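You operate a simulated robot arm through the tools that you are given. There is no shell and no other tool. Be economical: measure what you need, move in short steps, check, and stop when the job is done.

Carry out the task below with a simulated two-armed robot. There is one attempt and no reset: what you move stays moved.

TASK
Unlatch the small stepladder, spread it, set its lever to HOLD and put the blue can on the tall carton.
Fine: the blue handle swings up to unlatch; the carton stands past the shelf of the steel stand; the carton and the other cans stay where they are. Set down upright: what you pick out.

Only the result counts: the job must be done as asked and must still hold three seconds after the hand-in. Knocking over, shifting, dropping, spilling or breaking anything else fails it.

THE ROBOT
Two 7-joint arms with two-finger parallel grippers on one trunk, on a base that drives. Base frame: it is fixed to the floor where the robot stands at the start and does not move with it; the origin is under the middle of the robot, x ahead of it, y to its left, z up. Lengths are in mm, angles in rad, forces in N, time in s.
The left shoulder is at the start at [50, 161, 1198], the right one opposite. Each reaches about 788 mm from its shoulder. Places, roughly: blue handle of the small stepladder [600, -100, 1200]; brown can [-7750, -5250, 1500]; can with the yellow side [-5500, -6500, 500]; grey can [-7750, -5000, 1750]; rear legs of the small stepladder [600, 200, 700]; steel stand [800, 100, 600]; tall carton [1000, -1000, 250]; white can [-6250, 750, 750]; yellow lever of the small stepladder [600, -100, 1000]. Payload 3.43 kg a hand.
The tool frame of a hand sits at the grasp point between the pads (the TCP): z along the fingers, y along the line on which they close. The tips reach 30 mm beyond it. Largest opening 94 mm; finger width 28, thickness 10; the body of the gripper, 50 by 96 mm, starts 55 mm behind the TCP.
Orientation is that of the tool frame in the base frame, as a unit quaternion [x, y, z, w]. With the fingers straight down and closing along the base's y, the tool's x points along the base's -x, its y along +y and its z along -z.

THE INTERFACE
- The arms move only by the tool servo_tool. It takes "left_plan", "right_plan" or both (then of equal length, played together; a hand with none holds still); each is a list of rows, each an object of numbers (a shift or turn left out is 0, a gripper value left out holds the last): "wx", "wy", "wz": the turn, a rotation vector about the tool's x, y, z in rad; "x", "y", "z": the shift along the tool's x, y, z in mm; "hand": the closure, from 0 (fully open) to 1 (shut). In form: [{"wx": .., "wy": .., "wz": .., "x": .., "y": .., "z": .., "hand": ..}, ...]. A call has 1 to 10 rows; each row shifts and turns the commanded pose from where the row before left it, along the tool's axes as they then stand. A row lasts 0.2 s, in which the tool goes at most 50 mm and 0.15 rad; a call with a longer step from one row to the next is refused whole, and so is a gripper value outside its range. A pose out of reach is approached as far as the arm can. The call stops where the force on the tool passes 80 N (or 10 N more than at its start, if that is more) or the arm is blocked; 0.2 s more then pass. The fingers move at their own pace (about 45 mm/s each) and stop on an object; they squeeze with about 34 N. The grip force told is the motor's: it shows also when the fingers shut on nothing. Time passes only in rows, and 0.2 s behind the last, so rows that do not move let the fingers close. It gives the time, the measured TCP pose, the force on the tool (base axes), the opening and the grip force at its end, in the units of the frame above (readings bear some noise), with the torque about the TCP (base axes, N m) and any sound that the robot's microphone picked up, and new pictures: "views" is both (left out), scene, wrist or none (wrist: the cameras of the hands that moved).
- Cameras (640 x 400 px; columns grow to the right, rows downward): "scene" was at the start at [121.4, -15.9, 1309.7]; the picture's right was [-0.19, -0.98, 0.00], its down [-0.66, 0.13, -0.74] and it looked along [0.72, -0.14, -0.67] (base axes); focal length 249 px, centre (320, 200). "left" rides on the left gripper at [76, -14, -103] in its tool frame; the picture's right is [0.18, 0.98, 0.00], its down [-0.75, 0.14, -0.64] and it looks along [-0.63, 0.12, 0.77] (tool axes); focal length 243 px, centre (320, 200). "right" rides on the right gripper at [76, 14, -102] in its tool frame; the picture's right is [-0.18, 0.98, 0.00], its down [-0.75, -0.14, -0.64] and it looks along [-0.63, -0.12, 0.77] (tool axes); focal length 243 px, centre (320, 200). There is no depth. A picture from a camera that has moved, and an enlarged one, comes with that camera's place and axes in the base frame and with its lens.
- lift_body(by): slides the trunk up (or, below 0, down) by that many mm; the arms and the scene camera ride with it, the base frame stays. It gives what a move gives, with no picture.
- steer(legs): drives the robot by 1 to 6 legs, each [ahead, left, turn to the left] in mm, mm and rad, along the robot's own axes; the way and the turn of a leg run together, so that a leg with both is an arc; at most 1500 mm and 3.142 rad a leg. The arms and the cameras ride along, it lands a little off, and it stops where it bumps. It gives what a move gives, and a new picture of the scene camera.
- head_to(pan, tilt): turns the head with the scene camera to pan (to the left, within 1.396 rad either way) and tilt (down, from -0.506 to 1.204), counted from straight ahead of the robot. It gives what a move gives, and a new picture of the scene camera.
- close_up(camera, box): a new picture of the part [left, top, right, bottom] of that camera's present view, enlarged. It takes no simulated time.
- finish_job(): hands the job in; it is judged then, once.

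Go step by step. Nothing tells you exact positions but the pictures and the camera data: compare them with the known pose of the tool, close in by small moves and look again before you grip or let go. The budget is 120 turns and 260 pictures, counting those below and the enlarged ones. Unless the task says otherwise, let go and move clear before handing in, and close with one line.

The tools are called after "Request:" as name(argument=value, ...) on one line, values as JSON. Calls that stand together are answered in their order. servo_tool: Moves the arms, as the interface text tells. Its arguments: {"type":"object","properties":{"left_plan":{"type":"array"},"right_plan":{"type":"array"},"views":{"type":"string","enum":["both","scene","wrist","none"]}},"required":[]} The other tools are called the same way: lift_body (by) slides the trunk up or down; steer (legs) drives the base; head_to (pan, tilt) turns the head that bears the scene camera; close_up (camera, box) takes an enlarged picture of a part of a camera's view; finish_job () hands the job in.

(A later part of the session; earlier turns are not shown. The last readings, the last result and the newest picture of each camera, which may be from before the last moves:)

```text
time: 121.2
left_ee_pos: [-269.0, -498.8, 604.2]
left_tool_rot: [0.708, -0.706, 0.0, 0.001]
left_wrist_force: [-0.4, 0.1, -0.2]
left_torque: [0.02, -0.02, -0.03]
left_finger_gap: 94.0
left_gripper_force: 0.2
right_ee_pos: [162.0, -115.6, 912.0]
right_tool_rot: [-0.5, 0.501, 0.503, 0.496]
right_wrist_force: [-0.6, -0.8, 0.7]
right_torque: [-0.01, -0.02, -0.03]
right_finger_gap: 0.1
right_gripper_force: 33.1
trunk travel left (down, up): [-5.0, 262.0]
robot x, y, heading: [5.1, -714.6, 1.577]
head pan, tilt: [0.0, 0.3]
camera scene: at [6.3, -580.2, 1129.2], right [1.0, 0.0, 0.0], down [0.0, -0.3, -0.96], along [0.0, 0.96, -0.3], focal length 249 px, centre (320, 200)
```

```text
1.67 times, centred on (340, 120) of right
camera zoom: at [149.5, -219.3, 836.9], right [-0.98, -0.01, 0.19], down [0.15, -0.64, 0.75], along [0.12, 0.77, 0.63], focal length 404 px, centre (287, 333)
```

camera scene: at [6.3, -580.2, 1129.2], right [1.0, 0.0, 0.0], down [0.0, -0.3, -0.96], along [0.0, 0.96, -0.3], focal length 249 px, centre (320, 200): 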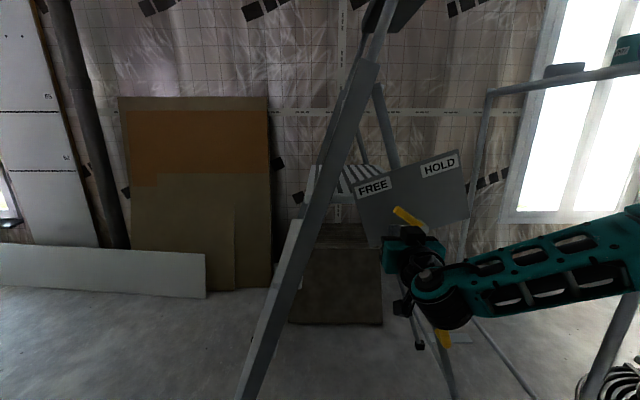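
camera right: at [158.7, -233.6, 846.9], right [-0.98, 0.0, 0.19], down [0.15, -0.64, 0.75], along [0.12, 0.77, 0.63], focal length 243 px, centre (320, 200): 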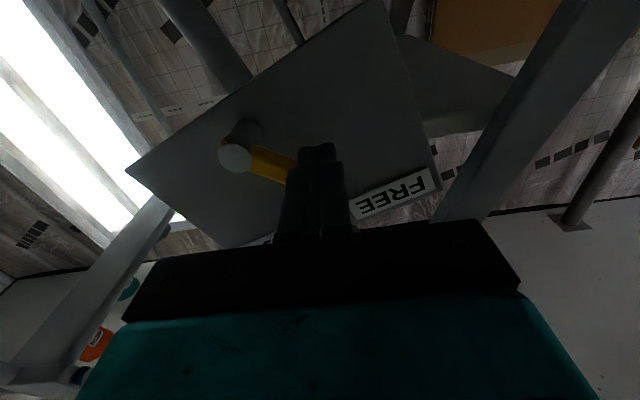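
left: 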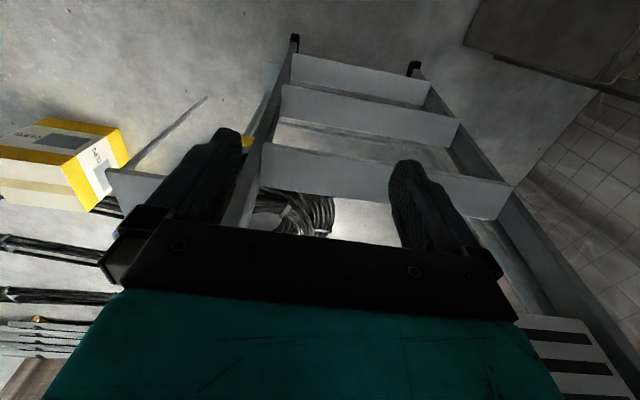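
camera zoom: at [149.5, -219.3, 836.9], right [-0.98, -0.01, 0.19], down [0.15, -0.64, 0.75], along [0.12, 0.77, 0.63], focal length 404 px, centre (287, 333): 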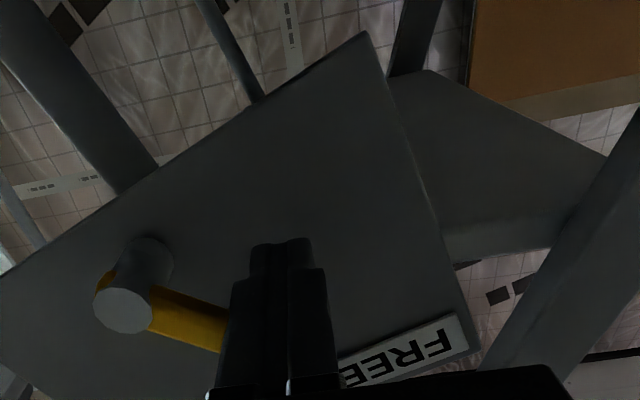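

Fingers are beside/under the lever at the right depth. Push it along its arc.

Request:
servo_tool(right_plan=[{"y": -5, "x": -13}, {"y": -5, "x": -13}, {"y": -6.5, "x": -8}, {"y": -6.5, "x": -8}, {"y": -8.5, "x": -6}, {"y": -8.5, "x": -6}], views="scene")

Request:
close_up(camera="right", box=[220, 0, 460, 240])

```text
time: 122.7
left_ee_pos: [-268.4, -499.0, 603.2]
left_tool_rot: [0.709, -0.705, -0.002, 0.0]
left_wrist_force: [0.9, -0.3, 0.4]
left_torque: [-0.02, 0.01, 0.02]
left_finger_gap: 94.0
left_gripper_force: 0.0
right_ee_pos: [202.9, -115.6, 965.9]
right_tool_rot: [-0.5, 0.502, 0.503, 0.496]
right_wrist_force: [0.3, 0.2, -0.7]
right_torque: [-0.01, -0.03, 0.0]
right_finger_gap: 0.0
right_gripper_force: 32.9
trunk travel left (down, up): [-5.0, 262.0]
robot x, y, heading: [7.4, -713.0, 1.573]
head pan, tilt: [0.0, 0.3]
camera scene: at [6.3, -580.2, 1129.2], right [1.0, 0.0, 0.0], down [0.0, -0.3, -0.96], along [0.0, 0.96, -0.3], focal length 249 px, centre (320, 200)
```

scene: 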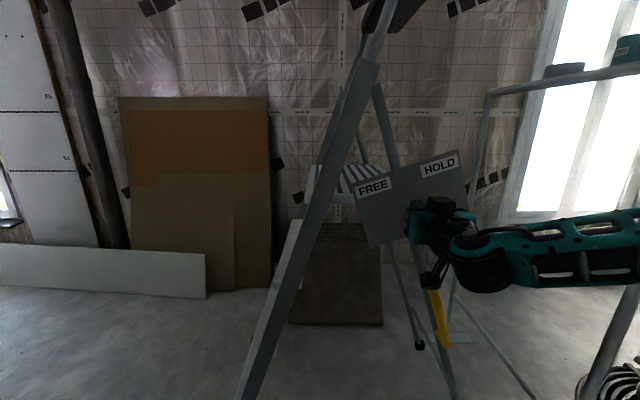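

```text
1.67 times, centred on (340, 120) of right
camera zoom: at [189.9, -219.0, 890.8], right [-0.98, -0.01, 0.19], down [0.15, -0.64, 0.75], along [0.12, 0.77, 0.63], focal length 404 px, centre (287, 333)
```

zoom: 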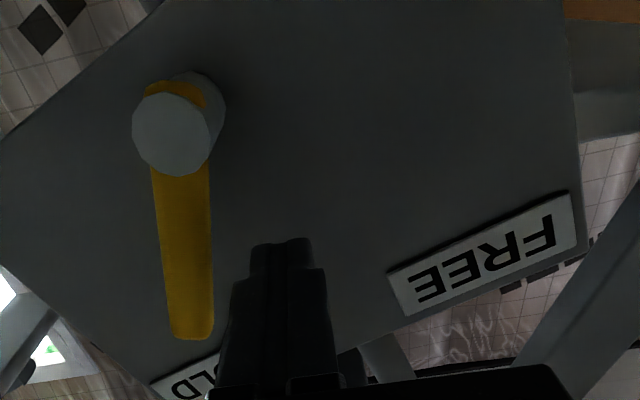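

The lever now points toward HOLD. Push a bit more to make sure it's at its stop.

Request:
servo_tool(right_plan=[{"y": -6, "x": -2}, {"y": -6, "x": -2}, {"y": -6, "x": -1}, {"y": -6}], views="none")

Request:
close_up(camera="right", box=[220, 0, 460, 240])

```text
time: 123.7
left_ee_pos: [-270.5, -499.5, 602.9]
left_tool_rot: [0.71, -0.705, 0.0, 0.002]
left_wrist_force: [0.0, -0.3, 0.4]
left_torque: [-0.02, 0.01, 0.01]
left_finger_gap: 94.2
left_gripper_force: 0.0
right_ee_pos: [222.1, -116.4, 969.5]
right_tool_rot: [-0.505, 0.497, 0.505, 0.493]
right_wrist_force: [-17.8, 3.9, -1.0]
right_torque: [-0.02, 0.24, 0.36]
right_finger_gap: 0.1
right_gripper_force: 33.1
trunk travel left (down, up): [-5.0, 262.0]
robot x, y, heading: [5.6, -710.9, 1.576]
head pan, tilt: [0.0, 0.3]
```

```text
1.67 times, centred on (340, 120) of right
camera zoom: at [209.2, -219.6, 895.0], right [-0.98, -0.02, 0.19], down [0.16, -0.64, 0.76], along [0.11, 0.77, 0.63], focal length 404 px, centre (287, 333)
```

zoom: 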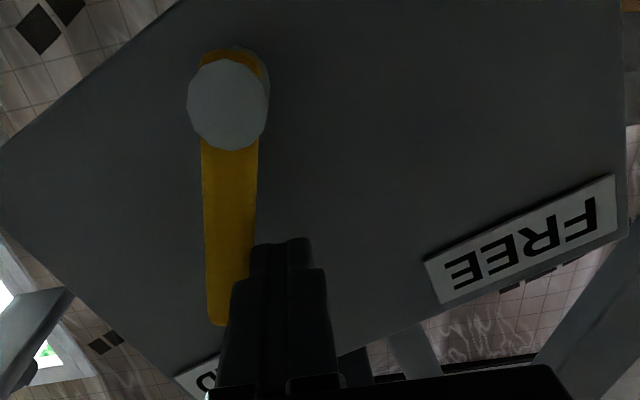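

Hit the stop (18 N). Retreat and verify.

Request:
servo_tool(right_plan=[{"y": 15}, {"z": -45}, {"z": -45}, {"z": -45, "y": -30}, {"y": -45}, {"y": -45}], views="scene")

Request:
close_up(camera="scene", box=[330, 130, 490, 250])

Request:
close_up(camera="scene", box=[230, 0, 640, 400])

```text
refused: row 4 steps farther than a row can; nothing moved
```

```text
3.33 times, centred on (410, 190) of scene
camera zoom: at [4.2, -579.7, 1129.1], right [1.0, 0.0, 0.0], down [0.0, -0.3, -0.96], along [0.0, 0.96, -0.3], focal length 831 px, centre (20, 233)
```

zoom: 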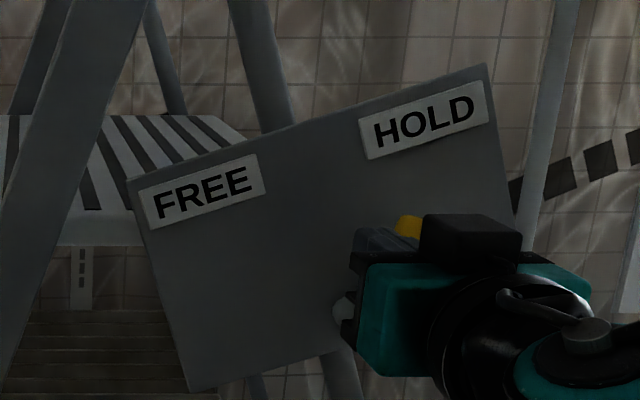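

```text
1.00 times, centred on (435, 200) of scene (not enlarged: the box is as wide or as high as the picture)
camera zoom: at [4.2, -579.7, 1129.1], right [1.0, 0.0, 0.0], down [0.0, -0.3, -0.96], along [0.0, 0.96, -0.3], focal length 249 px, centre (205, 200)
```

zoom: 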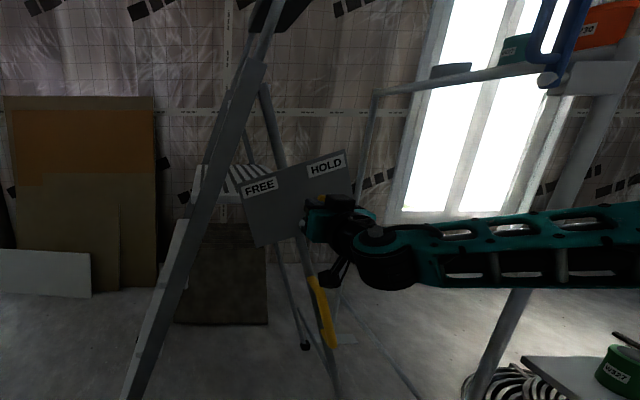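

Request:
servo_tool(right_plan=[{"y": 15}, {"z": -45}, {"z": -45}, {"z": -45}, {"y": -45}, {"y": -45}, {"y": -45}], views="scene")

Request:
close_up(camera="scene", box=[330, 130, 490, 250])

```text
time: 125.2
left_ee_pos: [-268.5, -499.9, 604.0]
left_tool_rot: [0.709, -0.705, -0.001, 0.001]
left_wrist_force: [0.5, -0.5, 0.6]
left_torque: [0.02, 0.03, 0.01]
left_finger_gap: 93.8
left_gripper_force: 0.1
right_ee_pos: [345.6, -249.1, 969.8]
right_tool_rot: [-0.5, 0.501, 0.504, 0.495]
right_wrist_force: [0.7, 0.2, -0.5]
right_torque: [0.01, 0.0, -0.01]
right_finger_gap: 0.2
right_gripper_force: 33.6
trunk travel left (down, up): [-5.0, 262.0]
robot x, y, heading: [9.5, -710.8, 1.569]
head pan, tilt: [0.0, 0.3]
camera scene: at [6.2, -580.1, 1129.2], right [1.0, 0.0, 0.0], down [0.0, -0.3, -0.96], along [0.0, 0.96, -0.3], focal length 249 px, centre (320, 200)
```

scene: 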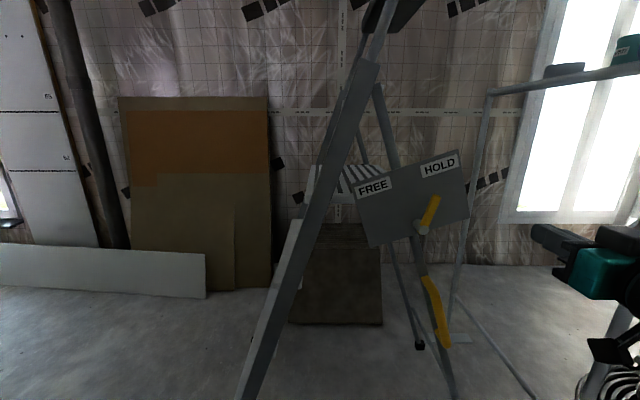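

```text
3.33 times, centred on (410, 190) of scene
camera zoom: at [6.2, -580.1, 1129.2], right [1.0, 0.0, 0.0], down [0.0, -0.3, -0.96], along [0.0, 0.96, -0.3], focal length 831 px, centre (20, 233)
```

zoom: 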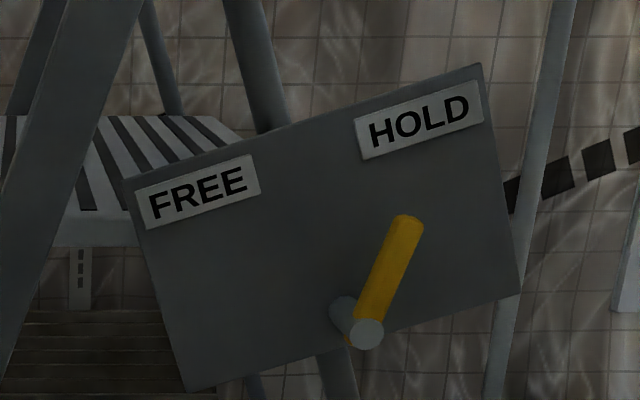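

Lever is at HOLD and the ladder is open with its platform flat. Next the can: turn to face +x, raise the left hand (it will do the pick), and look at the table.

Request:
servo_tool(left_plan=[{"z": -45}, {"z": -45}, {"z": -45}, {"z": -45}, {"z": -40}], views="none")

Request:
steer(legs=[[-60, 0, 0], [0, 0, -1.5708], [200, 0, 0]])

Request:
head_to(pan=0.1, tilt=0.65)

```text
time: 126.5
left_ee_pos: [-282.4, -450.5, 806.3]
left_tool_rot: [0.709, -0.705, 0.0, 0.002]
left_wrist_force: [0.0, 0.0, 0.8]
left_torque: [0.02, 0.05, 0.0]
left_finger_gap: 94.4
left_gripper_force: 0.1
left hand out of reach, approached as far as the arm can: row 2, 3, 4
right_ee_pos: [346.1, -250.6, 970.0]
right_tool_rot: [-0.5, 0.502, 0.503, 0.495]
right_wrist_force: [-0.2, 0.3, -1.3]
right_torque: [0.04, 0.03, 0.01]
right_finger_gap: 0.0
right_gripper_force: 32.9
trunk travel left (down, up): [-5.0, 262.0]
robot x, y, heading: [10.8, -715.2, 1.575]
head pan, tilt: [0.0, 0.3]
```

```text
time: 132.4
left_ee_pos: [467.8, -482.8, 804.6]
left_tool_rot: [-0.004, 1.0, 0.002, -0.001]
left_wrist_force: [0.0, -0.4, 0.4]
left_torque: [0.01, 0.0, -0.04]
left_finger_gap: 94.1
left_gripper_force: 0.1
right_ee_pos: [668.8, -1111.2, 969.4]
right_tool_rot: [0.0, 0.708, 0.006, 0.706]
right_wrist_force: [-0.3, -1.2, -0.5]
right_torque: [0.03, -0.01, -0.01]
right_finger_gap: 0.1
right_gripper_force: 33.0
trunk travel left (down, up): [-5.0, 262.0]
robot x, y, heading: [203.3, -770.9, 0.005]
head pan, tilt: [0.0, 0.3]
camera scene: at [337.7, -771.8, 1129.2], right [0.0, -1.0, 0.0], down [-0.3, 0.0, -0.96], along [0.96, 0.0, -0.3], focal length 249 px, centre (320, 200)
```

scene: 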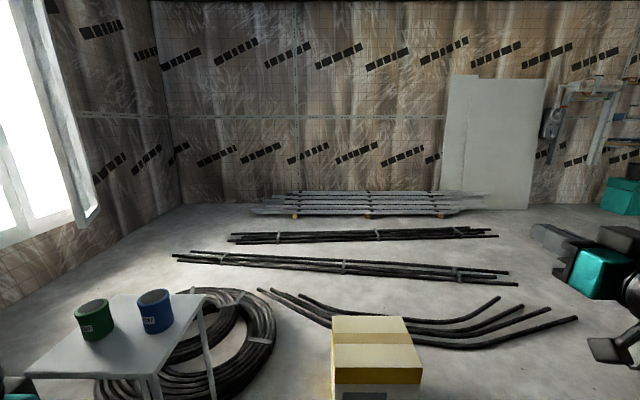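

```text
time: 133.3
left_ee_pos: [467.7, -482.1, 806.1]
left_tool_rot: [-0.004, 1.0, 0.001, -0.002]
left_wrist_force: [-0.4, 0.4, -0.1]
left_torque: [0.01, 0.0, -0.01]
left_finger_gap: 94.0
left_gripper_force: 0.1
right_ee_pos: [669.3, -1110.0, 970.1]
right_tool_rot: [0.0, 0.708, 0.006, 0.706]
right_wrist_force: [-0.2, 0.0, -0.3]
right_torque: [0.02, -0.01, 0.02]
right_finger_gap: 0.0
right_gripper_force: 32.9
trunk travel left (down, up): [-5.0, 262.0]
robot x, y, heading: [204.6, -771.0, 0.004]
head pan, tilt: [0.099, 0.649]
camera scene: at [330.7, -763.2, 1097.5], right [0.1, -0.99, 0.0], down [-0.6, -0.06, -0.8], along [0.79, 0.08, -0.6], focal length 249 px, centre (320, 200)
```

scene: 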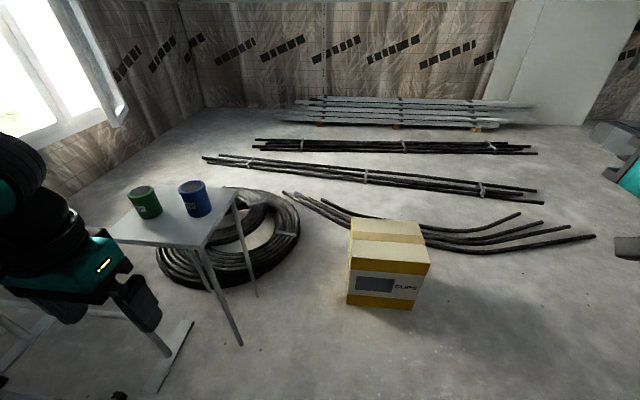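

Blue can is on the small table, carton further right. I'll bring the left hand more in front, then drive up to the table with clearance to stand and ladder.

Request:
servo_tool(left_plan=[{"x": -45}, {"x": -45}, {"x": -40}, {"y": -45}, {"y": -45}, {"y": -45}], views="none")

Request:
steer(legs=[[130, 0, 0], [0, 160, 0]])

Request:
head_to(pan=0.4, tilt=0.75)

Request:
close_up(camera="left", box=[0, 0, 640, 400])

```text
time: 134.7
left_ee_pos: [599.1, -615.9, 804.0]
left_tool_rot: [-0.005, 1.0, 0.001, -0.001]
left_wrist_force: [0.9, -0.4, -1.0]
left_torque: [-0.05, 0.03, 0.01]
left_finger_gap: 93.8
left_gripper_force: 0.2
right_ee_pos: [670.5, -1111.5, 970.5]
right_tool_rot: [0.0, 0.708, 0.005, 0.706]
right_wrist_force: [0.7, 1.5, 0.4]
right_torque: [0.0, -0.01, 0.01]
right_finger_gap: 0.0
right_gripper_force: 32.8
trunk travel left (down, up): [-5.0, 262.0]
robot x, y, heading: [205.9, -771.8, 0.005]
head pan, tilt: [0.099, 0.649]
```

```text
time: 137.6
left_ee_pos: [726.4, -454.4, 803.6]
left_tool_rot: [-0.004, 1.0, 0.002, -0.001]
left_wrist_force: [0.3, 1.0, 0.7]
left_torque: [-0.01, 0.01, 0.0]
left_finger_gap: 93.8
left_gripper_force: 0.0
right_ee_pos: [798.2, -949.4, 968.6]
right_tool_rot: [0.0, 0.708, 0.007, 0.706]
right_wrist_force: [-0.6, -0.2, -0.6]
right_torque: [0.02, -0.02, 0.01]
right_finger_gap: 0.0
right_gripper_force: 33.3
trunk travel left (down, up): [-5.0, 262.0]
robot x, y, heading: [329.9, -609.2, 0.008]
head pan, tilt: [0.099, 0.649]
camera scene: at [458.6, -602.8, 1097.4], right [0.1, -0.99, 0.0], down [-0.6, -0.06, -0.8], along [0.79, 0.08, -0.6], focal length 249 px, centre (320, 200)
```

scene: 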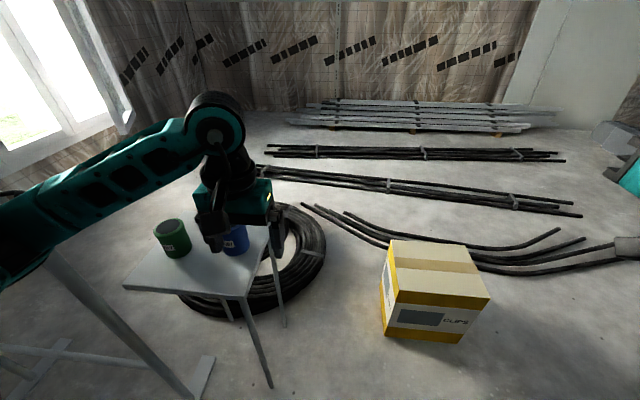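

```text
time: 138.4
left_ee_pos: [725.8, -454.8, 805.5]
left_tool_rot: [-0.004, 1.0, 0.001, -0.001]
left_wrist_force: [-0.2, -0.3, 0.6]
left_torque: [0.03, 0.0, -0.01]
left_finger_gap: 94.1
left_gripper_force: 0.0
right_ee_pos: [798.8, -950.1, 968.9]
right_tool_rot: [-0.001, 0.708, 0.007, 0.706]
right_wrist_force: [-0.1, -0.4, 0.2]
right_torque: [-0.01, -0.01, 0.04]
right_finger_gap: 0.0
right_gripper_force: 32.9
trunk travel left (down, up): [-5.0, 262.0]
robot x, y, heading: [334.9, -609.6, 0.001]
head pan, tilt: [0.4, 0.75]
camera scene: at [448.5, -579.3, 1088.8], right [0.39, -0.92, 0.0], down [-0.63, -0.27, -0.73], along [0.67, 0.29, -0.68], focal length 249 px, centre (320, 200)
```

scene: 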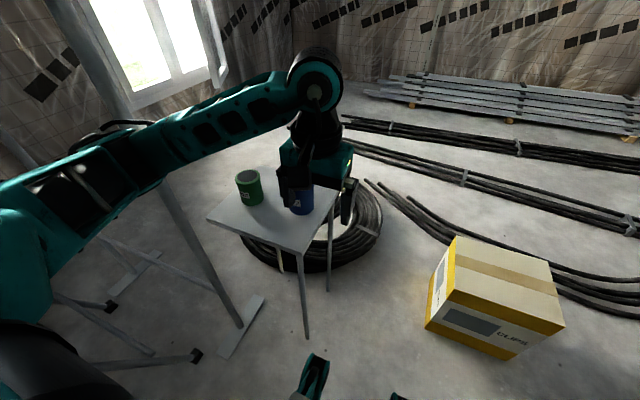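

```text
1.00 times, centred on (320, 200) of left (not enlarged: the box is as wide or as high as the picture)
camera zoom: at [651.2, -470.0, 906.1], right [-0.19, 0.98, 0.0], down [0.75, 0.15, 0.64], along [0.63, 0.13, -0.77], focal length 243 px, centre (320, 200)
```

zoom: 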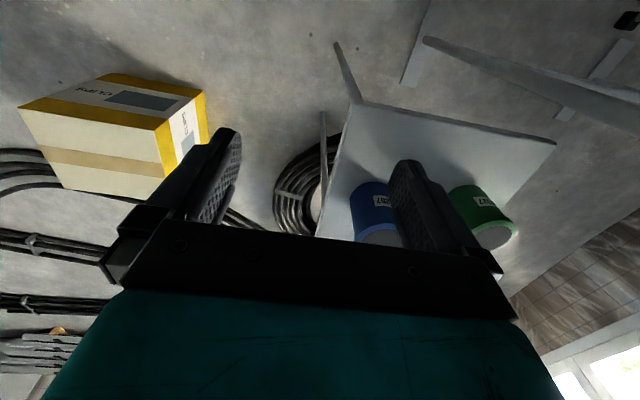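

Blue can's top is at about [869,-349,702], base z≈604. Move the left hand above it.

Request:
servo_tool(left_plan=[{"x": -36, "y": 26}, {"x": -36, "y": 27}, {"x": -36, "y": 27}, {"x": -35, "y": 26}], views="both")

```text
time: 139.4
left_ee_pos: [868.2, -345.3, 804.0]
left_tool_rot: [-0.004, 1.0, 0.001, -0.001]
left_wrist_force: [-0.5, 0.3, 0.5]
left_torque: [0.04, 0.02, -0.02]
left_finger_gap: 94.0
left_gripper_force: 0.1
right_ee_pos: [797.3, -949.8, 969.7]
right_tool_rot: [0.001, 0.708, 0.006, 0.706]
right_wrist_force: [-0.1, 0.6, 0.4]
right_torque: [0.02, 0.02, 0.01]
right_finger_gap: 0.0
right_gripper_force: 33.4
trunk travel left (down, up): [-5.0, 262.0]
robot x, y, heading: [330.8, -611.4, 0.004]
head pan, tilt: [0.4, 0.75]
camera scene: at [448.5, -579.3, 1088.8], right [0.39, -0.92, 0.0], down [-0.63, -0.27, -0.73], along [0.67, 0.29, -0.68], focal length 249 px, centre (320, 200)
camera left: at [792.9, -361.0, 905.9], right [-0.19, 0.98, 0.0], down [0.75, 0.15, 0.64], along [0.63, 0.13, -0.77], focal length 243 px, centre (320, 200)
```

scene: 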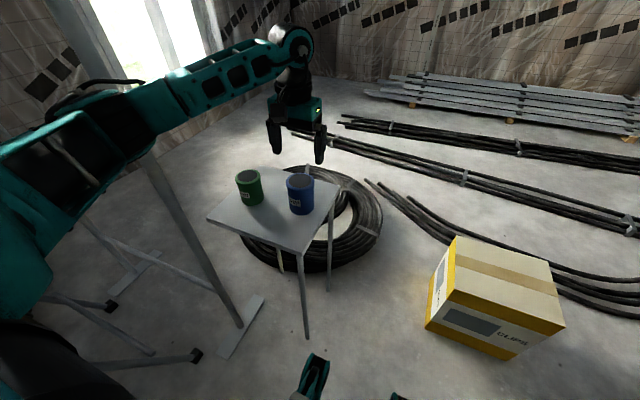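
left: 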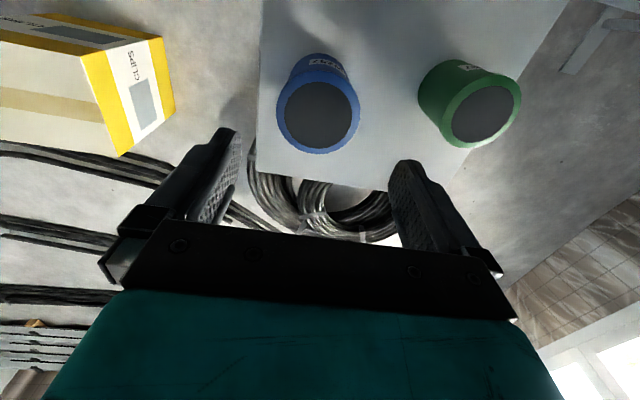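

Can is nearly centred, diameter ≈68–75 mm. Adjust slightly and descend partway, then check.

Request:
servo_tool(left_plan=[{"x": 6, "y": -3}, {"z": 40}, {"z": 40}, {"z": 20}], views="both")

Request:
close_up(camera="scene", box=[220, 100, 380, 260])

```text
time: 140.4
left_ee_pos: [862.2, -351.1, 703.3]
left_tool_rot: [-0.004, 1.0, 0.002, -0.001]
left_wrist_force: [-0.1, -0.2, 0.1]
left_torque: [0.0, -0.02, 0.01]
left_finger_gap: 94.2
left_gripper_force: 0.1
right_ee_pos: [797.2, -948.4, 969.2]
right_tool_rot: [-0.001, 0.708, 0.006, 0.706]
right_wrist_force: [0.4, 1.0, -0.3]
right_torque: [-0.02, 0.01, 0.01]
right_finger_gap: 0.1
right_gripper_force: 32.7
trunk travel left (down, up): [-5.0, 262.0]
robot x, y, heading: [332.8, -607.8, -0.002]
head pan, tilt: [0.4, 0.75]
camera scene: at [448.5, -579.2, 1088.8], right [0.39, -0.92, 0.0], down [-0.63, -0.27, -0.73], along [0.67, 0.29, -0.68], focal length 249 px, centre (320, 200)
camera left: at [786.7, -366.1, 804.9], right [-0.19, 0.98, 0.0], down [0.75, 0.15, 0.64], along [0.63, 0.13, -0.77], focal length 243 px, centre (320, 200)
```

scene: 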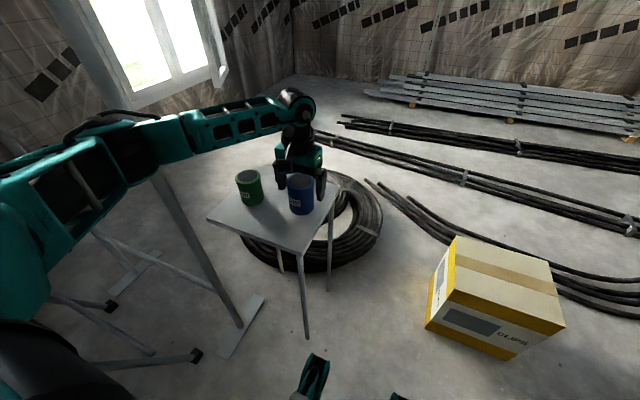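
left: 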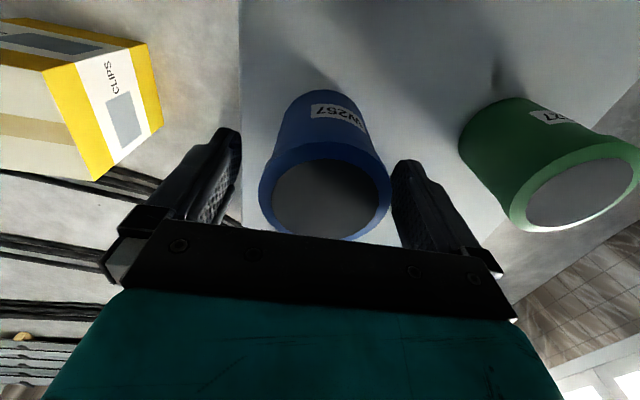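

```text
2.50 times, centred on (300, 180) of scene
camera zoom: at [448.5, -579.2, 1088.8], right [0.39, -0.92, 0.0], down [-0.63, -0.27, -0.73], along [0.67, 0.29, -0.68], focal length 623 px, centre (370, 250)
```

zoom: 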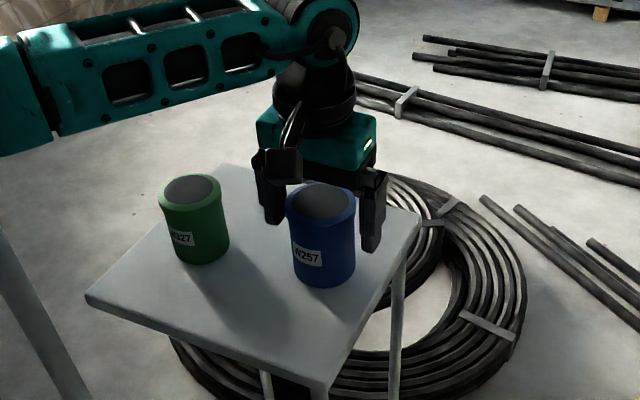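

Hand is centred on the can (top at z≈700). Descend 40 mm and close.

Request:
servo_tool(left_plan=[{"x": -3, "y": 3}, {"z": 20}, {"z": 18}, {"hand": 1}, {}, {}, {}], views="both")

```text
time: 142.0
left_ee_pos: [865.5, -347.1, 665.9]
left_tool_rot: [-0.004, 1.0, 0.002, -0.001]
left_wrist_force: [0.9, 1.2, -0.2]
left_torque: [-0.03, -0.02, 0.03]
left_finger_gap: 71.1
left_gripper_force: 34.2
right_ee_pos: [797.8, -949.9, 968.5]
right_tool_rot: [0.0, 0.708, 0.006, 0.706]
right_wrist_force: [-0.1, -0.2, -0.6]
right_torque: [0.02, 0.0, 0.03]
right_finger_gap: 0.0
right_gripper_force: 32.9
trunk travel left (down, up): [-5.0, 262.0]
robot x, y, heading: [329.8, -606.9, 0.006]
head pan, tilt: [0.4, 0.75]
camera scene: at [448.5, -579.2, 1088.8], right [0.39, -0.92, 0.0], down [-0.63, -0.27, -0.73], along [0.67, 0.29, -0.68], focal length 249 px, centre (320, 200)
camera left: at [789.5, -363.0, 768.0], right [-0.19, 0.98, 0.0], down [0.75, 0.15, 0.64], along [0.63, 0.13, -0.77], focal length 243 px, centre (320, 200)
```

scene: 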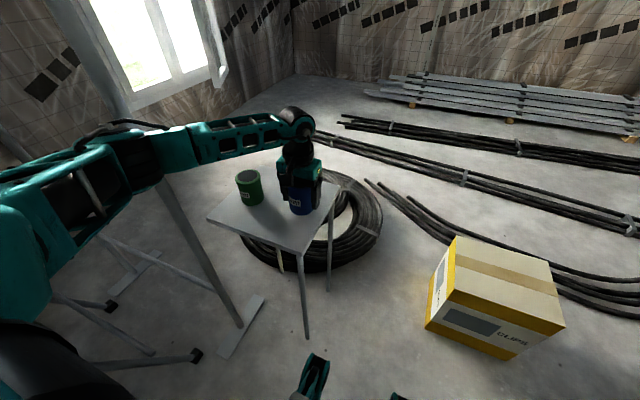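
left: 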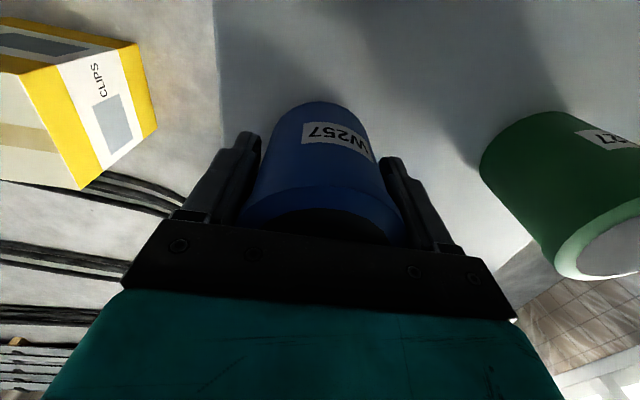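

Gripped at 71 mm. Lift straight up and verify.

Request:
servo_tool(left_plan=[{"z": -10}, {"z": -20}, {"z": -25}, {"z": -25}, {"z": -25}, {"z": -15}], views="both")

Request:
close_up(camera="scene", box=[220, 60, 380, 260])

```text
time: 143.4
left_ee_pos: [864.4, -347.3, 786.0]
left_tool_rot: [-0.004, 1.0, 0.002, -0.002]
left_wrist_force: [0.6, 0.6, -2.1]
left_torque: [-0.06, 0.0, 0.03]
left_finger_gap: 70.8
left_gripper_force: 34.2
right_ee_pos: [797.1, -949.5, 970.3]
right_tool_rot: [0.0, 0.708, 0.006, 0.706]
right_wrist_force: [-0.2, 0.6, 0.1]
right_torque: [-0.01, 0.02, 0.02]
right_finger_gap: 0.0
right_gripper_force: 33.1
trunk travel left (down, up): [-5.0, 262.0]
robot x, y, heading: [333.6, -611.8, 0.007]
head pan, tilt: [0.4, 0.75]
camera scene: at [448.6, -579.2, 1088.8], right [0.39, -0.92, 0.0], down [-0.63, -0.27, -0.73], along [0.67, 0.29, -0.68], focal length 249 px, centre (320, 200)
camera left: at [789.8, -362.3, 888.6], right [-0.19, 0.98, 0.0], down [0.75, 0.15, 0.64], along [0.63, 0.13, -0.77], focal length 243 px, centre (320, 200)
```

scene: 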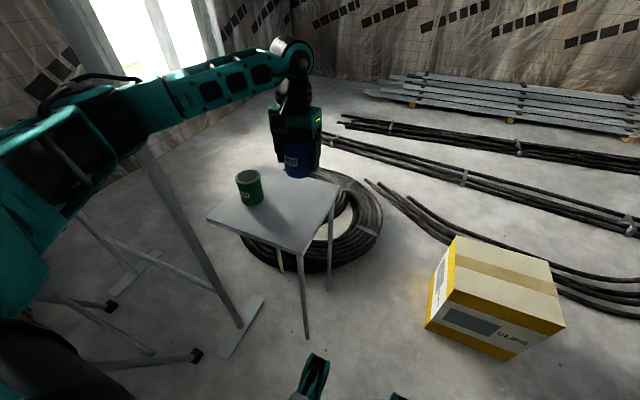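
left: 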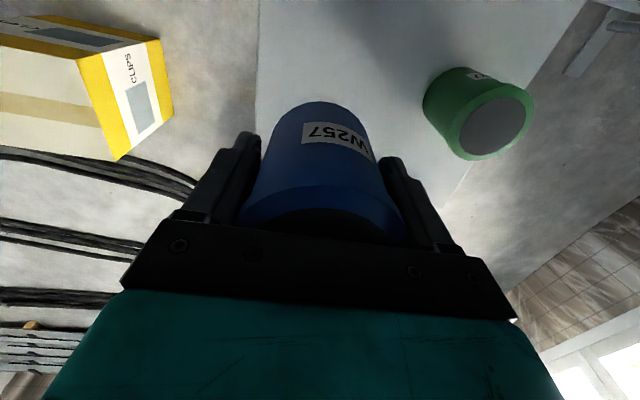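

```text
2.00 times, centred on (300, 160) of scene
camera zoom: at [448.6, -579.2, 1088.8], right [0.39, -0.92, 0.0], down [-0.63, -0.27, -0.73], along [0.67, 0.29, -0.68], focal length 498 px, centre (360, 280)
```

zoom: 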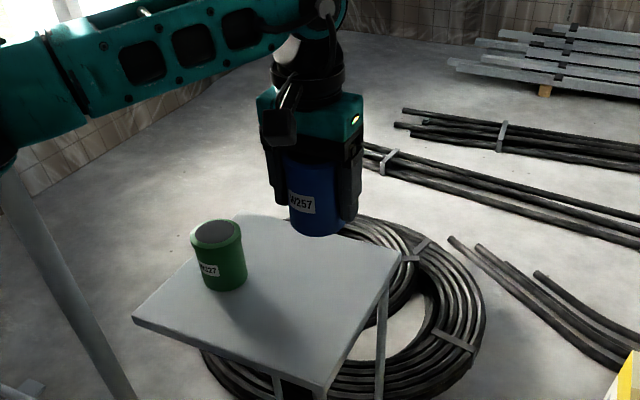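

Can is lifted cleanly. Now back away from the table, drive over to the carton.

Request:
steer(legs=[[-160, 0, 0], [0, -410, 0]])

Request:
head_to(pan=0.0, tilt=0.65)

```text
time: 148.6
left_ee_pos: [707.6, -760.0, 786.6]
left_tool_rot: [-0.003, 1.0, 0.002, -0.001]
left_wrist_force: [0.6, 1.0, -2.0]
left_torque: [-0.01, 0.01, 0.02]
left_finger_gap: 70.8
left_gripper_force: 33.5
right_ee_pos: [637.6, -1361.6, 968.5]
right_tool_rot: [0.001, 0.708, 0.004, 0.706]
right_wrist_force: [-0.4, 0.8, 0.0]
right_torque: [-0.07, 0.0, -0.05]
right_finger_gap: 0.0
right_gripper_force: 33.0
trunk travel left (down, up): [-5.0, 262.0]
robot x, y, heading: [171.0, -1023.5, 0.003]
head pan, tilt: [0.4, 0.75]
camera scene: at [289.5, -990.7, 1088.8], right [0.39, -0.92, 0.0], down [-0.63, -0.27, -0.73], along [0.67, 0.29, -0.68], focal length 249 px, centre (320, 200)
```

scene: 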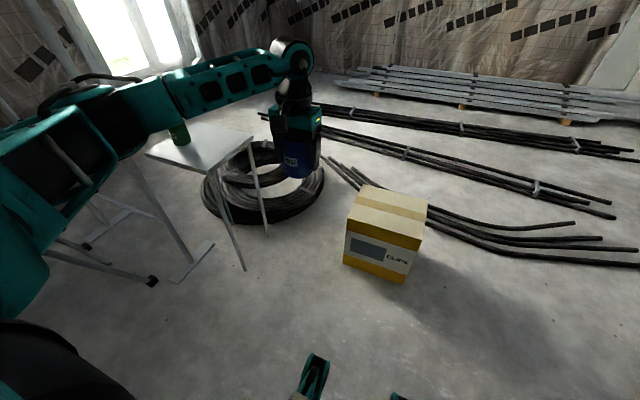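

```text
time: 149.4
left_ee_pos: [707.2, -758.4, 786.1]
left_tool_rot: [-0.004, 1.0, 0.001, -0.001]
left_wrist_force: [0.0, -0.5, -2.1]
left_torque: [-0.03, -0.01, -0.01]
left_finger_gap: 70.6
left_gripper_force: 33.6
right_ee_pos: [637.0, -1361.3, 970.4]
right_tool_rot: [0.002, 0.708, 0.005, 0.706]
right_wrist_force: [-1.1, 0.9, 0.9]
right_torque: [0.04, 0.0, -0.04]
right_finger_gap: 0.0
right_gripper_force: 32.8
trunk travel left (down, up): [-5.0, 262.0]
robot x, y, heading: [171.6, -1026.2, 0.002]
head pan, tilt: [0.0, 0.649]
camera scene: at [300.0, -1022.9, 1097.4], right [0.0, -1.0, 0.0], down [-0.6, 0.0, -0.8], along [0.8, 0.0, -0.6], focal length 249 px, centre (320, 200)
```

scene: 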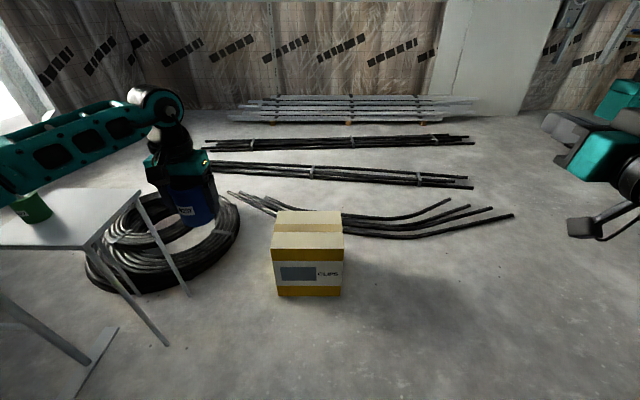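

Carton top: x≈992–1237, y≈-822..-1120, z≈330. Drive ahead and move the can above its middle.

Request:
steer(legs=[[350, 0, 0]])

Request:
servo_tool(left_plan=[{"y": -40}, {"y": -42}, {"y": -42}, {"y": -42}, {"y": -42}, {"x": -15}, {"x": -15, "z": 30}, {"z": 40}, {"z": 40}, {"z": 40}], views="both")

```text
time: 151.7
left_ee_pos: [1057.6, -757.7, 785.7]
left_tool_rot: [-0.004, 1.0, 0.002, -0.002]
left_wrist_force: [0.0, 0.3, -3.0]
left_torque: [0.03, -0.01, 0.01]
left_finger_gap: 70.7
left_gripper_force: 34.1
right_ee_pos: [989.6, -1360.4, 968.1]
right_tool_rot: [0.0, 0.708, 0.006, 0.706]
right_wrist_force: [1.0, -0.1, 0.7]
right_torque: [-0.02, -0.02, 0.0]
right_finger_gap: 0.0
right_gripper_force: 33.0
trunk travel left (down, up): [-5.0, 262.0]
robot x, y, heading: [526.6, -1025.3, -0.001]
head pan, tilt: [0.0, 0.649]
camera scene: at [651.2, -1021.6, 1097.4], right [0.0, -1.0, 0.0], down [-0.6, 0.0, -0.8], along [0.8, 0.0, -0.6], focal length 249 px, centre (320, 200)
```

scene: 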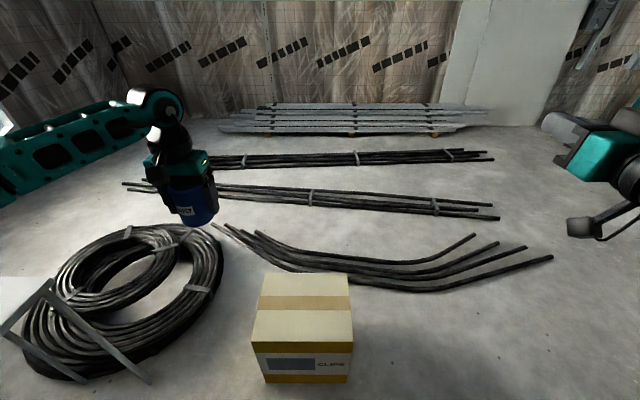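

```text
time: 153.9
left_ee_pos: [1089.0, -963.9, 636.1]
left_tool_rot: [-0.005, 1.0, 0.002, -0.001]
left_wrist_force: [-0.9, -0.2, -1.8]
left_torque: [0.0, -0.01, 0.01]
left_finger_gap: 70.9
left_gripper_force: 33.9
right_ee_pos: [989.6, -1361.5, 969.9]
right_tool_rot: [0.0, 0.708, 0.006, 0.706]
right_wrist_force: [0.2, -0.1, 0.8]
right_torque: [-0.05, 0.01, -0.01]
right_finger_gap: 0.1
right_gripper_force: 32.7
trunk travel left (down, up): [-5.0, 262.0]
robot x, y, heading: [524.3, -1022.6, 0.0]
head pan, tilt: [0.0, 0.649]
camera scene: at [651.2, -1021.7, 1097.4], right [0.0, -1.0, 0.0], down [-0.6, 0.0, -0.8], along [0.8, 0.0, -0.6], focal length 249 px, centre (320, 200)
camera left: at [1013.8, -979.6, 737.9], right [-0.19, 0.98, 0.0], down [0.75, 0.15, 0.64], along [0.63, 0.13, -0.77], focal length 243 px, centre (320, 200)
```

scene: 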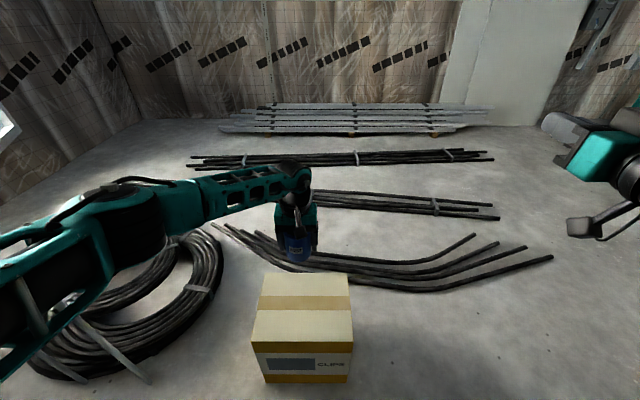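
left: 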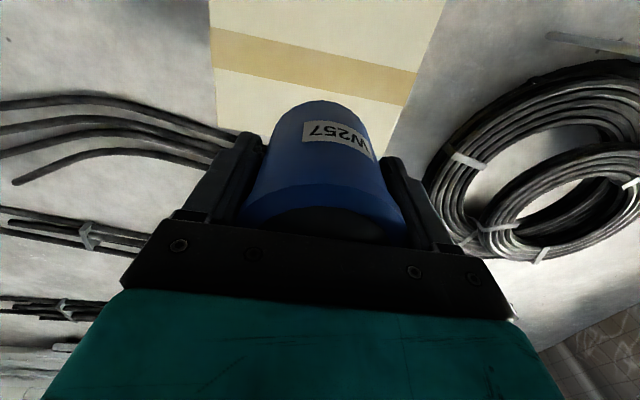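

Above the carton's middle (top z≈320). Descend to about 50 mm above.

Request:
servo_tool(left_plan=[{"z": 45}, {"z": 45}, {"z": 45}, {"z": 35}, {"z": 25}], views="both")

Request:
close_up(camera="scene", box=[220, 200, 400, 400])

```text
time: 155.1
left_ee_pos: [1044.2, -951.7, 462.4]
left_tool_rot: [-0.004, 1.0, 0.002, -0.002]
left_wrist_force: [0.4, -0.4, -3.0]
left_torque: [0.0, 0.03, 0.02]
left_finger_gap: 70.9
left_gripper_force: 33.8
left hand out of reach, approached as far as the arm can: row 3, 4, 5
right_ee_pos: [989.0, -1359.7, 968.4]
right_tool_rot: [0.0, 0.708, 0.005, 0.706]
right_wrist_force: [-0.2, 0.2, -0.4]
right_torque: [0.04, 0.01, -0.01]
right_finger_gap: 0.2
right_gripper_force: 33.0
trunk travel left (down, up): [-5.0, 262.0]
robot x, y, heading: [524.6, -1020.7, 0.005]
head pan, tilt: [0.0, 0.649]
camera scene: at [651.2, -1022.0, 1097.4], right [0.0, -1.0, 0.0], down [-0.6, 0.0, -0.8], along [0.8, 0.0, -0.6], focal length 249 px, centre (320, 200)
camera left: at [969.6, -967.3, 564.8], right [-0.19, 0.98, 0.0], down [0.75, 0.14, 0.64], along [0.63, 0.13, -0.77], focal length 243 px, centre (320, 200)
```

scene: 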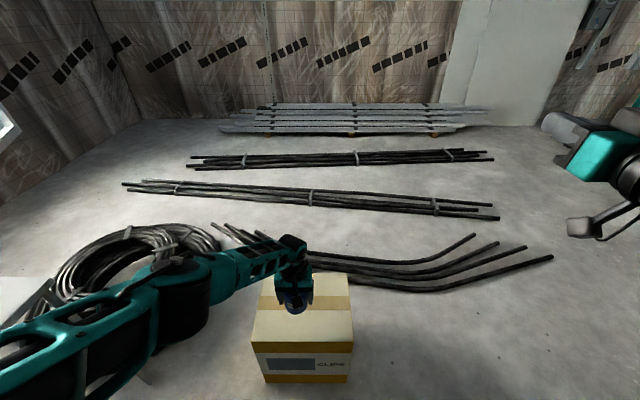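
left: 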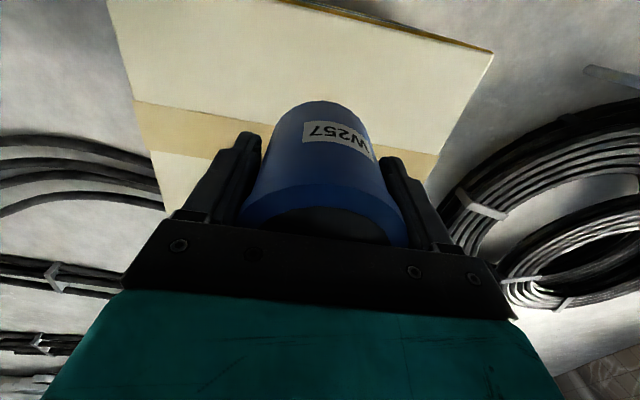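

```text
2.00 times, centred on (310, 300) of scene
camera zoom: at [651.2, -1022.0, 1097.4], right [0.0, -1.0, 0.0], down [-0.6, 0.0, -0.8], along [0.8, 0.0, -0.6], focal length 498 px, centre (340, 0)
```

zoom: 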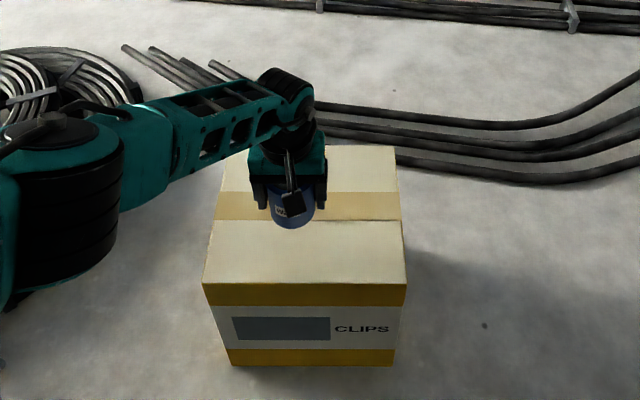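

The arm's at full stretch; drive the base 90 mm closer (front edge still ~60 mm short of the carton), bringing the hand back over the middle.

Request:
steer(legs=[[85, 0, 0]])

Request:
servo_tool(left_plan=[{"x": 20}, {"x": 15}, {"z": 20, "y": -10}, {"z": 15}], views="both")

```text
time: 156.2
left_ee_pos: [1129.3, -951.3, 462.4]
left_tool_rot: [-0.004, 1.0, 0.001, -0.002]
left_wrist_force: [0.4, -0.3, -3.0]
left_torque: [0.01, -0.03, 0.0]
left_finger_gap: 70.7
left_gripper_force: 33.7
right_ee_pos: [1074.0, -1360.6, 968.2]
right_tool_rot: [0.0, 0.708, 0.007, 0.706]
right_wrist_force: [0.3, -0.5, -0.2]
right_torque: [0.01, 0.04, -0.05]
right_finger_gap: 0.0
right_gripper_force: 33.2
trunk travel left (down, up): [-5.0, 262.0]
robot x, y, heading: [609.5, -1020.7, 0.008]
head pan, tilt: [0.0, 0.649]
camera scene: at [735.4, -1021.4, 1097.4], right [0.0, -1.0, 0.0], down [-0.6, 0.0, -0.8], along [0.8, 0.0, -0.6], focal length 249 px, centre (320, 200)
```

scene: 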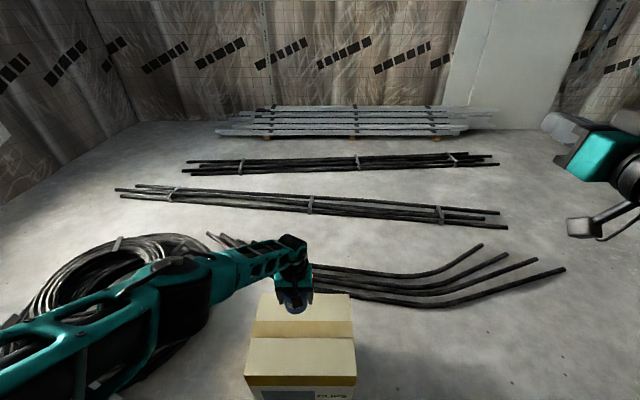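

```text
time: 157.2
left_ee_pos: [1093.7, -962.4, 427.5]
left_tool_rot: [-0.003, 1.0, 0.002, -0.001]
left_wrist_force: [-0.3, 1.4, -2.6]
left_torque: [0.03, 0.01, 0.0]
left_finger_gap: 70.7
left_gripper_force: 33.9
right_ee_pos: [1072.6, -1361.1, 970.3]
right_tool_rot: [0.0, 0.708, 0.007, 0.706]
right_wrist_force: [0.0, 0.5, 0.6]
right_torque: [-0.03, 0.0, 0.01]
right_finger_gap: 0.1
right_gripper_force: 32.7
trunk travel left (down, up): [-5.0, 262.0]
robot x, y, heading: [608.7, -1020.4, 0.002]
head pan, tilt: [0.0, 0.649]
camera scene: at [735.4, -1021.5, 1097.4], right [0.0, -1.0, 0.0], down [-0.6, 0.0, -0.8], along [0.8, 0.0, -0.6], focal length 249 px, centre (320, 200)
camera left: at [1018.0, -977.5, 530.0], right [-0.19, 0.98, 0.0], down [0.75, 0.14, 0.64], along [0.63, 0.12, -0.77], focal length 243 px, centre (320, 200)
```

scene: 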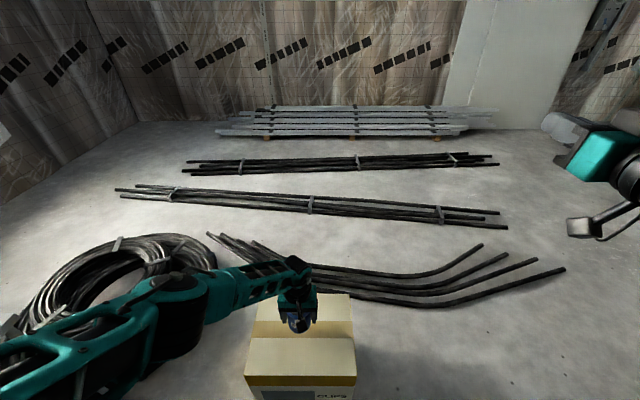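
left: 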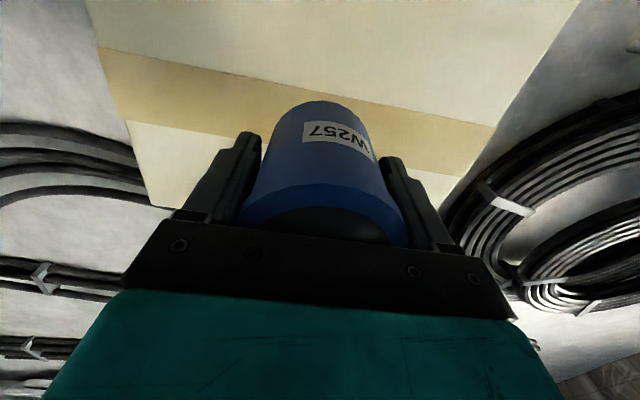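

Now descend slowly, watching the vertical force.

Request:
servo_tool(left_plan=[{"z": 5}, {"z": 5}, {"z": 5}, {"z": 5}, {"z": 4}, {"z": 3}], views="wrist")

Request:
close_up(camera="scene", box=[240, 250, 380, 400])

```text
time: 158.6
left_ee_pos: [1085.5, -958.3, 401.5]
left_tool_rot: [-0.003, 1.0, 0.001, -0.002]
left_wrist_force: [0.2, -0.2, -2.8]
left_torque: [0.0, 0.02, 0.0]
left_finger_gap: 70.4
left_gripper_force: 34.4
left hand out of reach, approached as far as the arm can: row 4, 5
right_ee_pos: [1073.5, -1359.6, 969.7]
right_tool_rot: [0.0, 0.708, 0.006, 0.706]
right_wrist_force: [0.2, 0.3, -1.0]
right_torque: [0.02, -0.01, -0.01]
right_finger_gap: 0.0
right_gripper_force: 33.3
trunk travel left (down, up): [-5.0, 262.0]
robot x, y, heading: [610.2, -1021.8, 0.006]
head pan, tilt: [0.0, 0.649]
camera left: at [1010.5, -973.7, 504.6], right [-0.19, 0.98, 0.0], down [0.75, 0.14, 0.64], along [0.63, 0.13, -0.77], focal length 243 px, centre (320, 200)
```

left: 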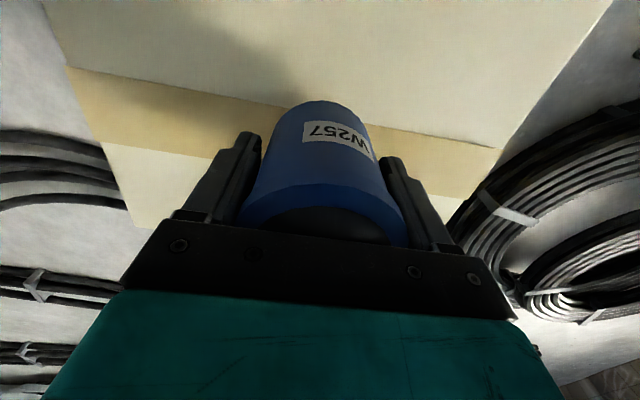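

```text
2.67 times, centred on (310, 325) of scene
camera zoom: at [735.4, -1021.4, 1097.4], right [0.0, -1.0, 0.0], down [-0.6, 0.0, -0.8], along [0.8, 0.0, -0.6], focal length 665 px, centre (347, -133)
```

zoom: 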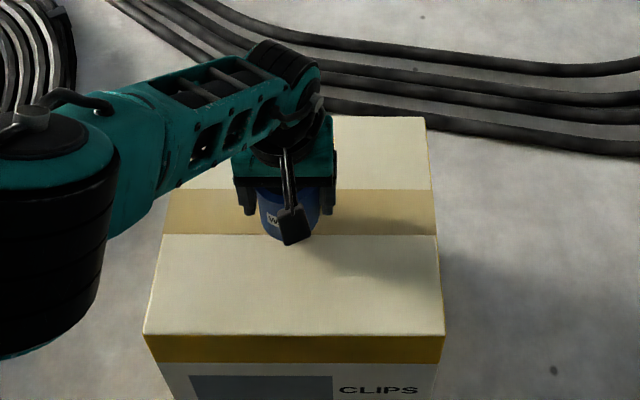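

Still limited by reach; pull 25 mm nearer and continue down slowly.

Request:
servo_tool(left_plan=[{"x": 15}, {"x": 13}, {"z": 4}, {"z": 4}, {"z": 3}, {"z": 3}], views="wrist")

Request:
close_up(camera="scene", box=[240, 250, 380, 400])

```text
time: 160.0
left_ee_pos: [1059.8, -958.8, 388.2]
left_tool_rot: [-0.004, 1.0, 0.002, -0.001]
left_wrist_force: [0.4, 0.4, -3.5]
left_torque: [-0.01, 0.02, -0.01]
left_finger_gap: 71.0
left_gripper_force: 34.1
right_ee_pos: [1072.7, -1360.3, 969.6]
right_tool_rot: [0.0, 0.708, 0.006, 0.706]
right_wrist_force: [0.0, 0.0, 0.3]
right_torque: [0.0, -0.03, 0.03]
right_finger_gap: 0.0
right_gripper_force: 33.4
trunk travel left (down, up): [-5.0, 262.0]
robot x, y, heading: [607.2, -1020.6, 0.005]
head pan, tilt: [0.0, 0.649]
camera left: at [984.6, -974.2, 489.8], right [-0.19, 0.98, 0.0], down [0.75, 0.14, 0.64], along [0.63, 0.13, -0.77], focal length 243 px, centre (320, 200)
```

left: 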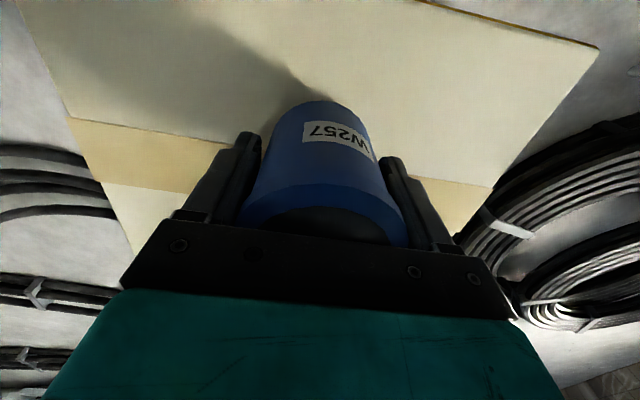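

```text
2.67 times, centred on (310, 325) of scene
camera zoom: at [735.4, -1021.4, 1097.4], right [0.0, -1.0, 0.0], down [-0.6, 0.0, -0.8], along [0.8, 0.0, -0.6], focal length 665 px, centre (347, -133)
```

zoom: 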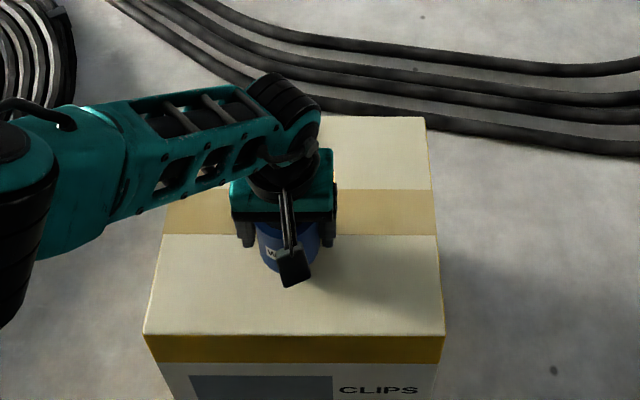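

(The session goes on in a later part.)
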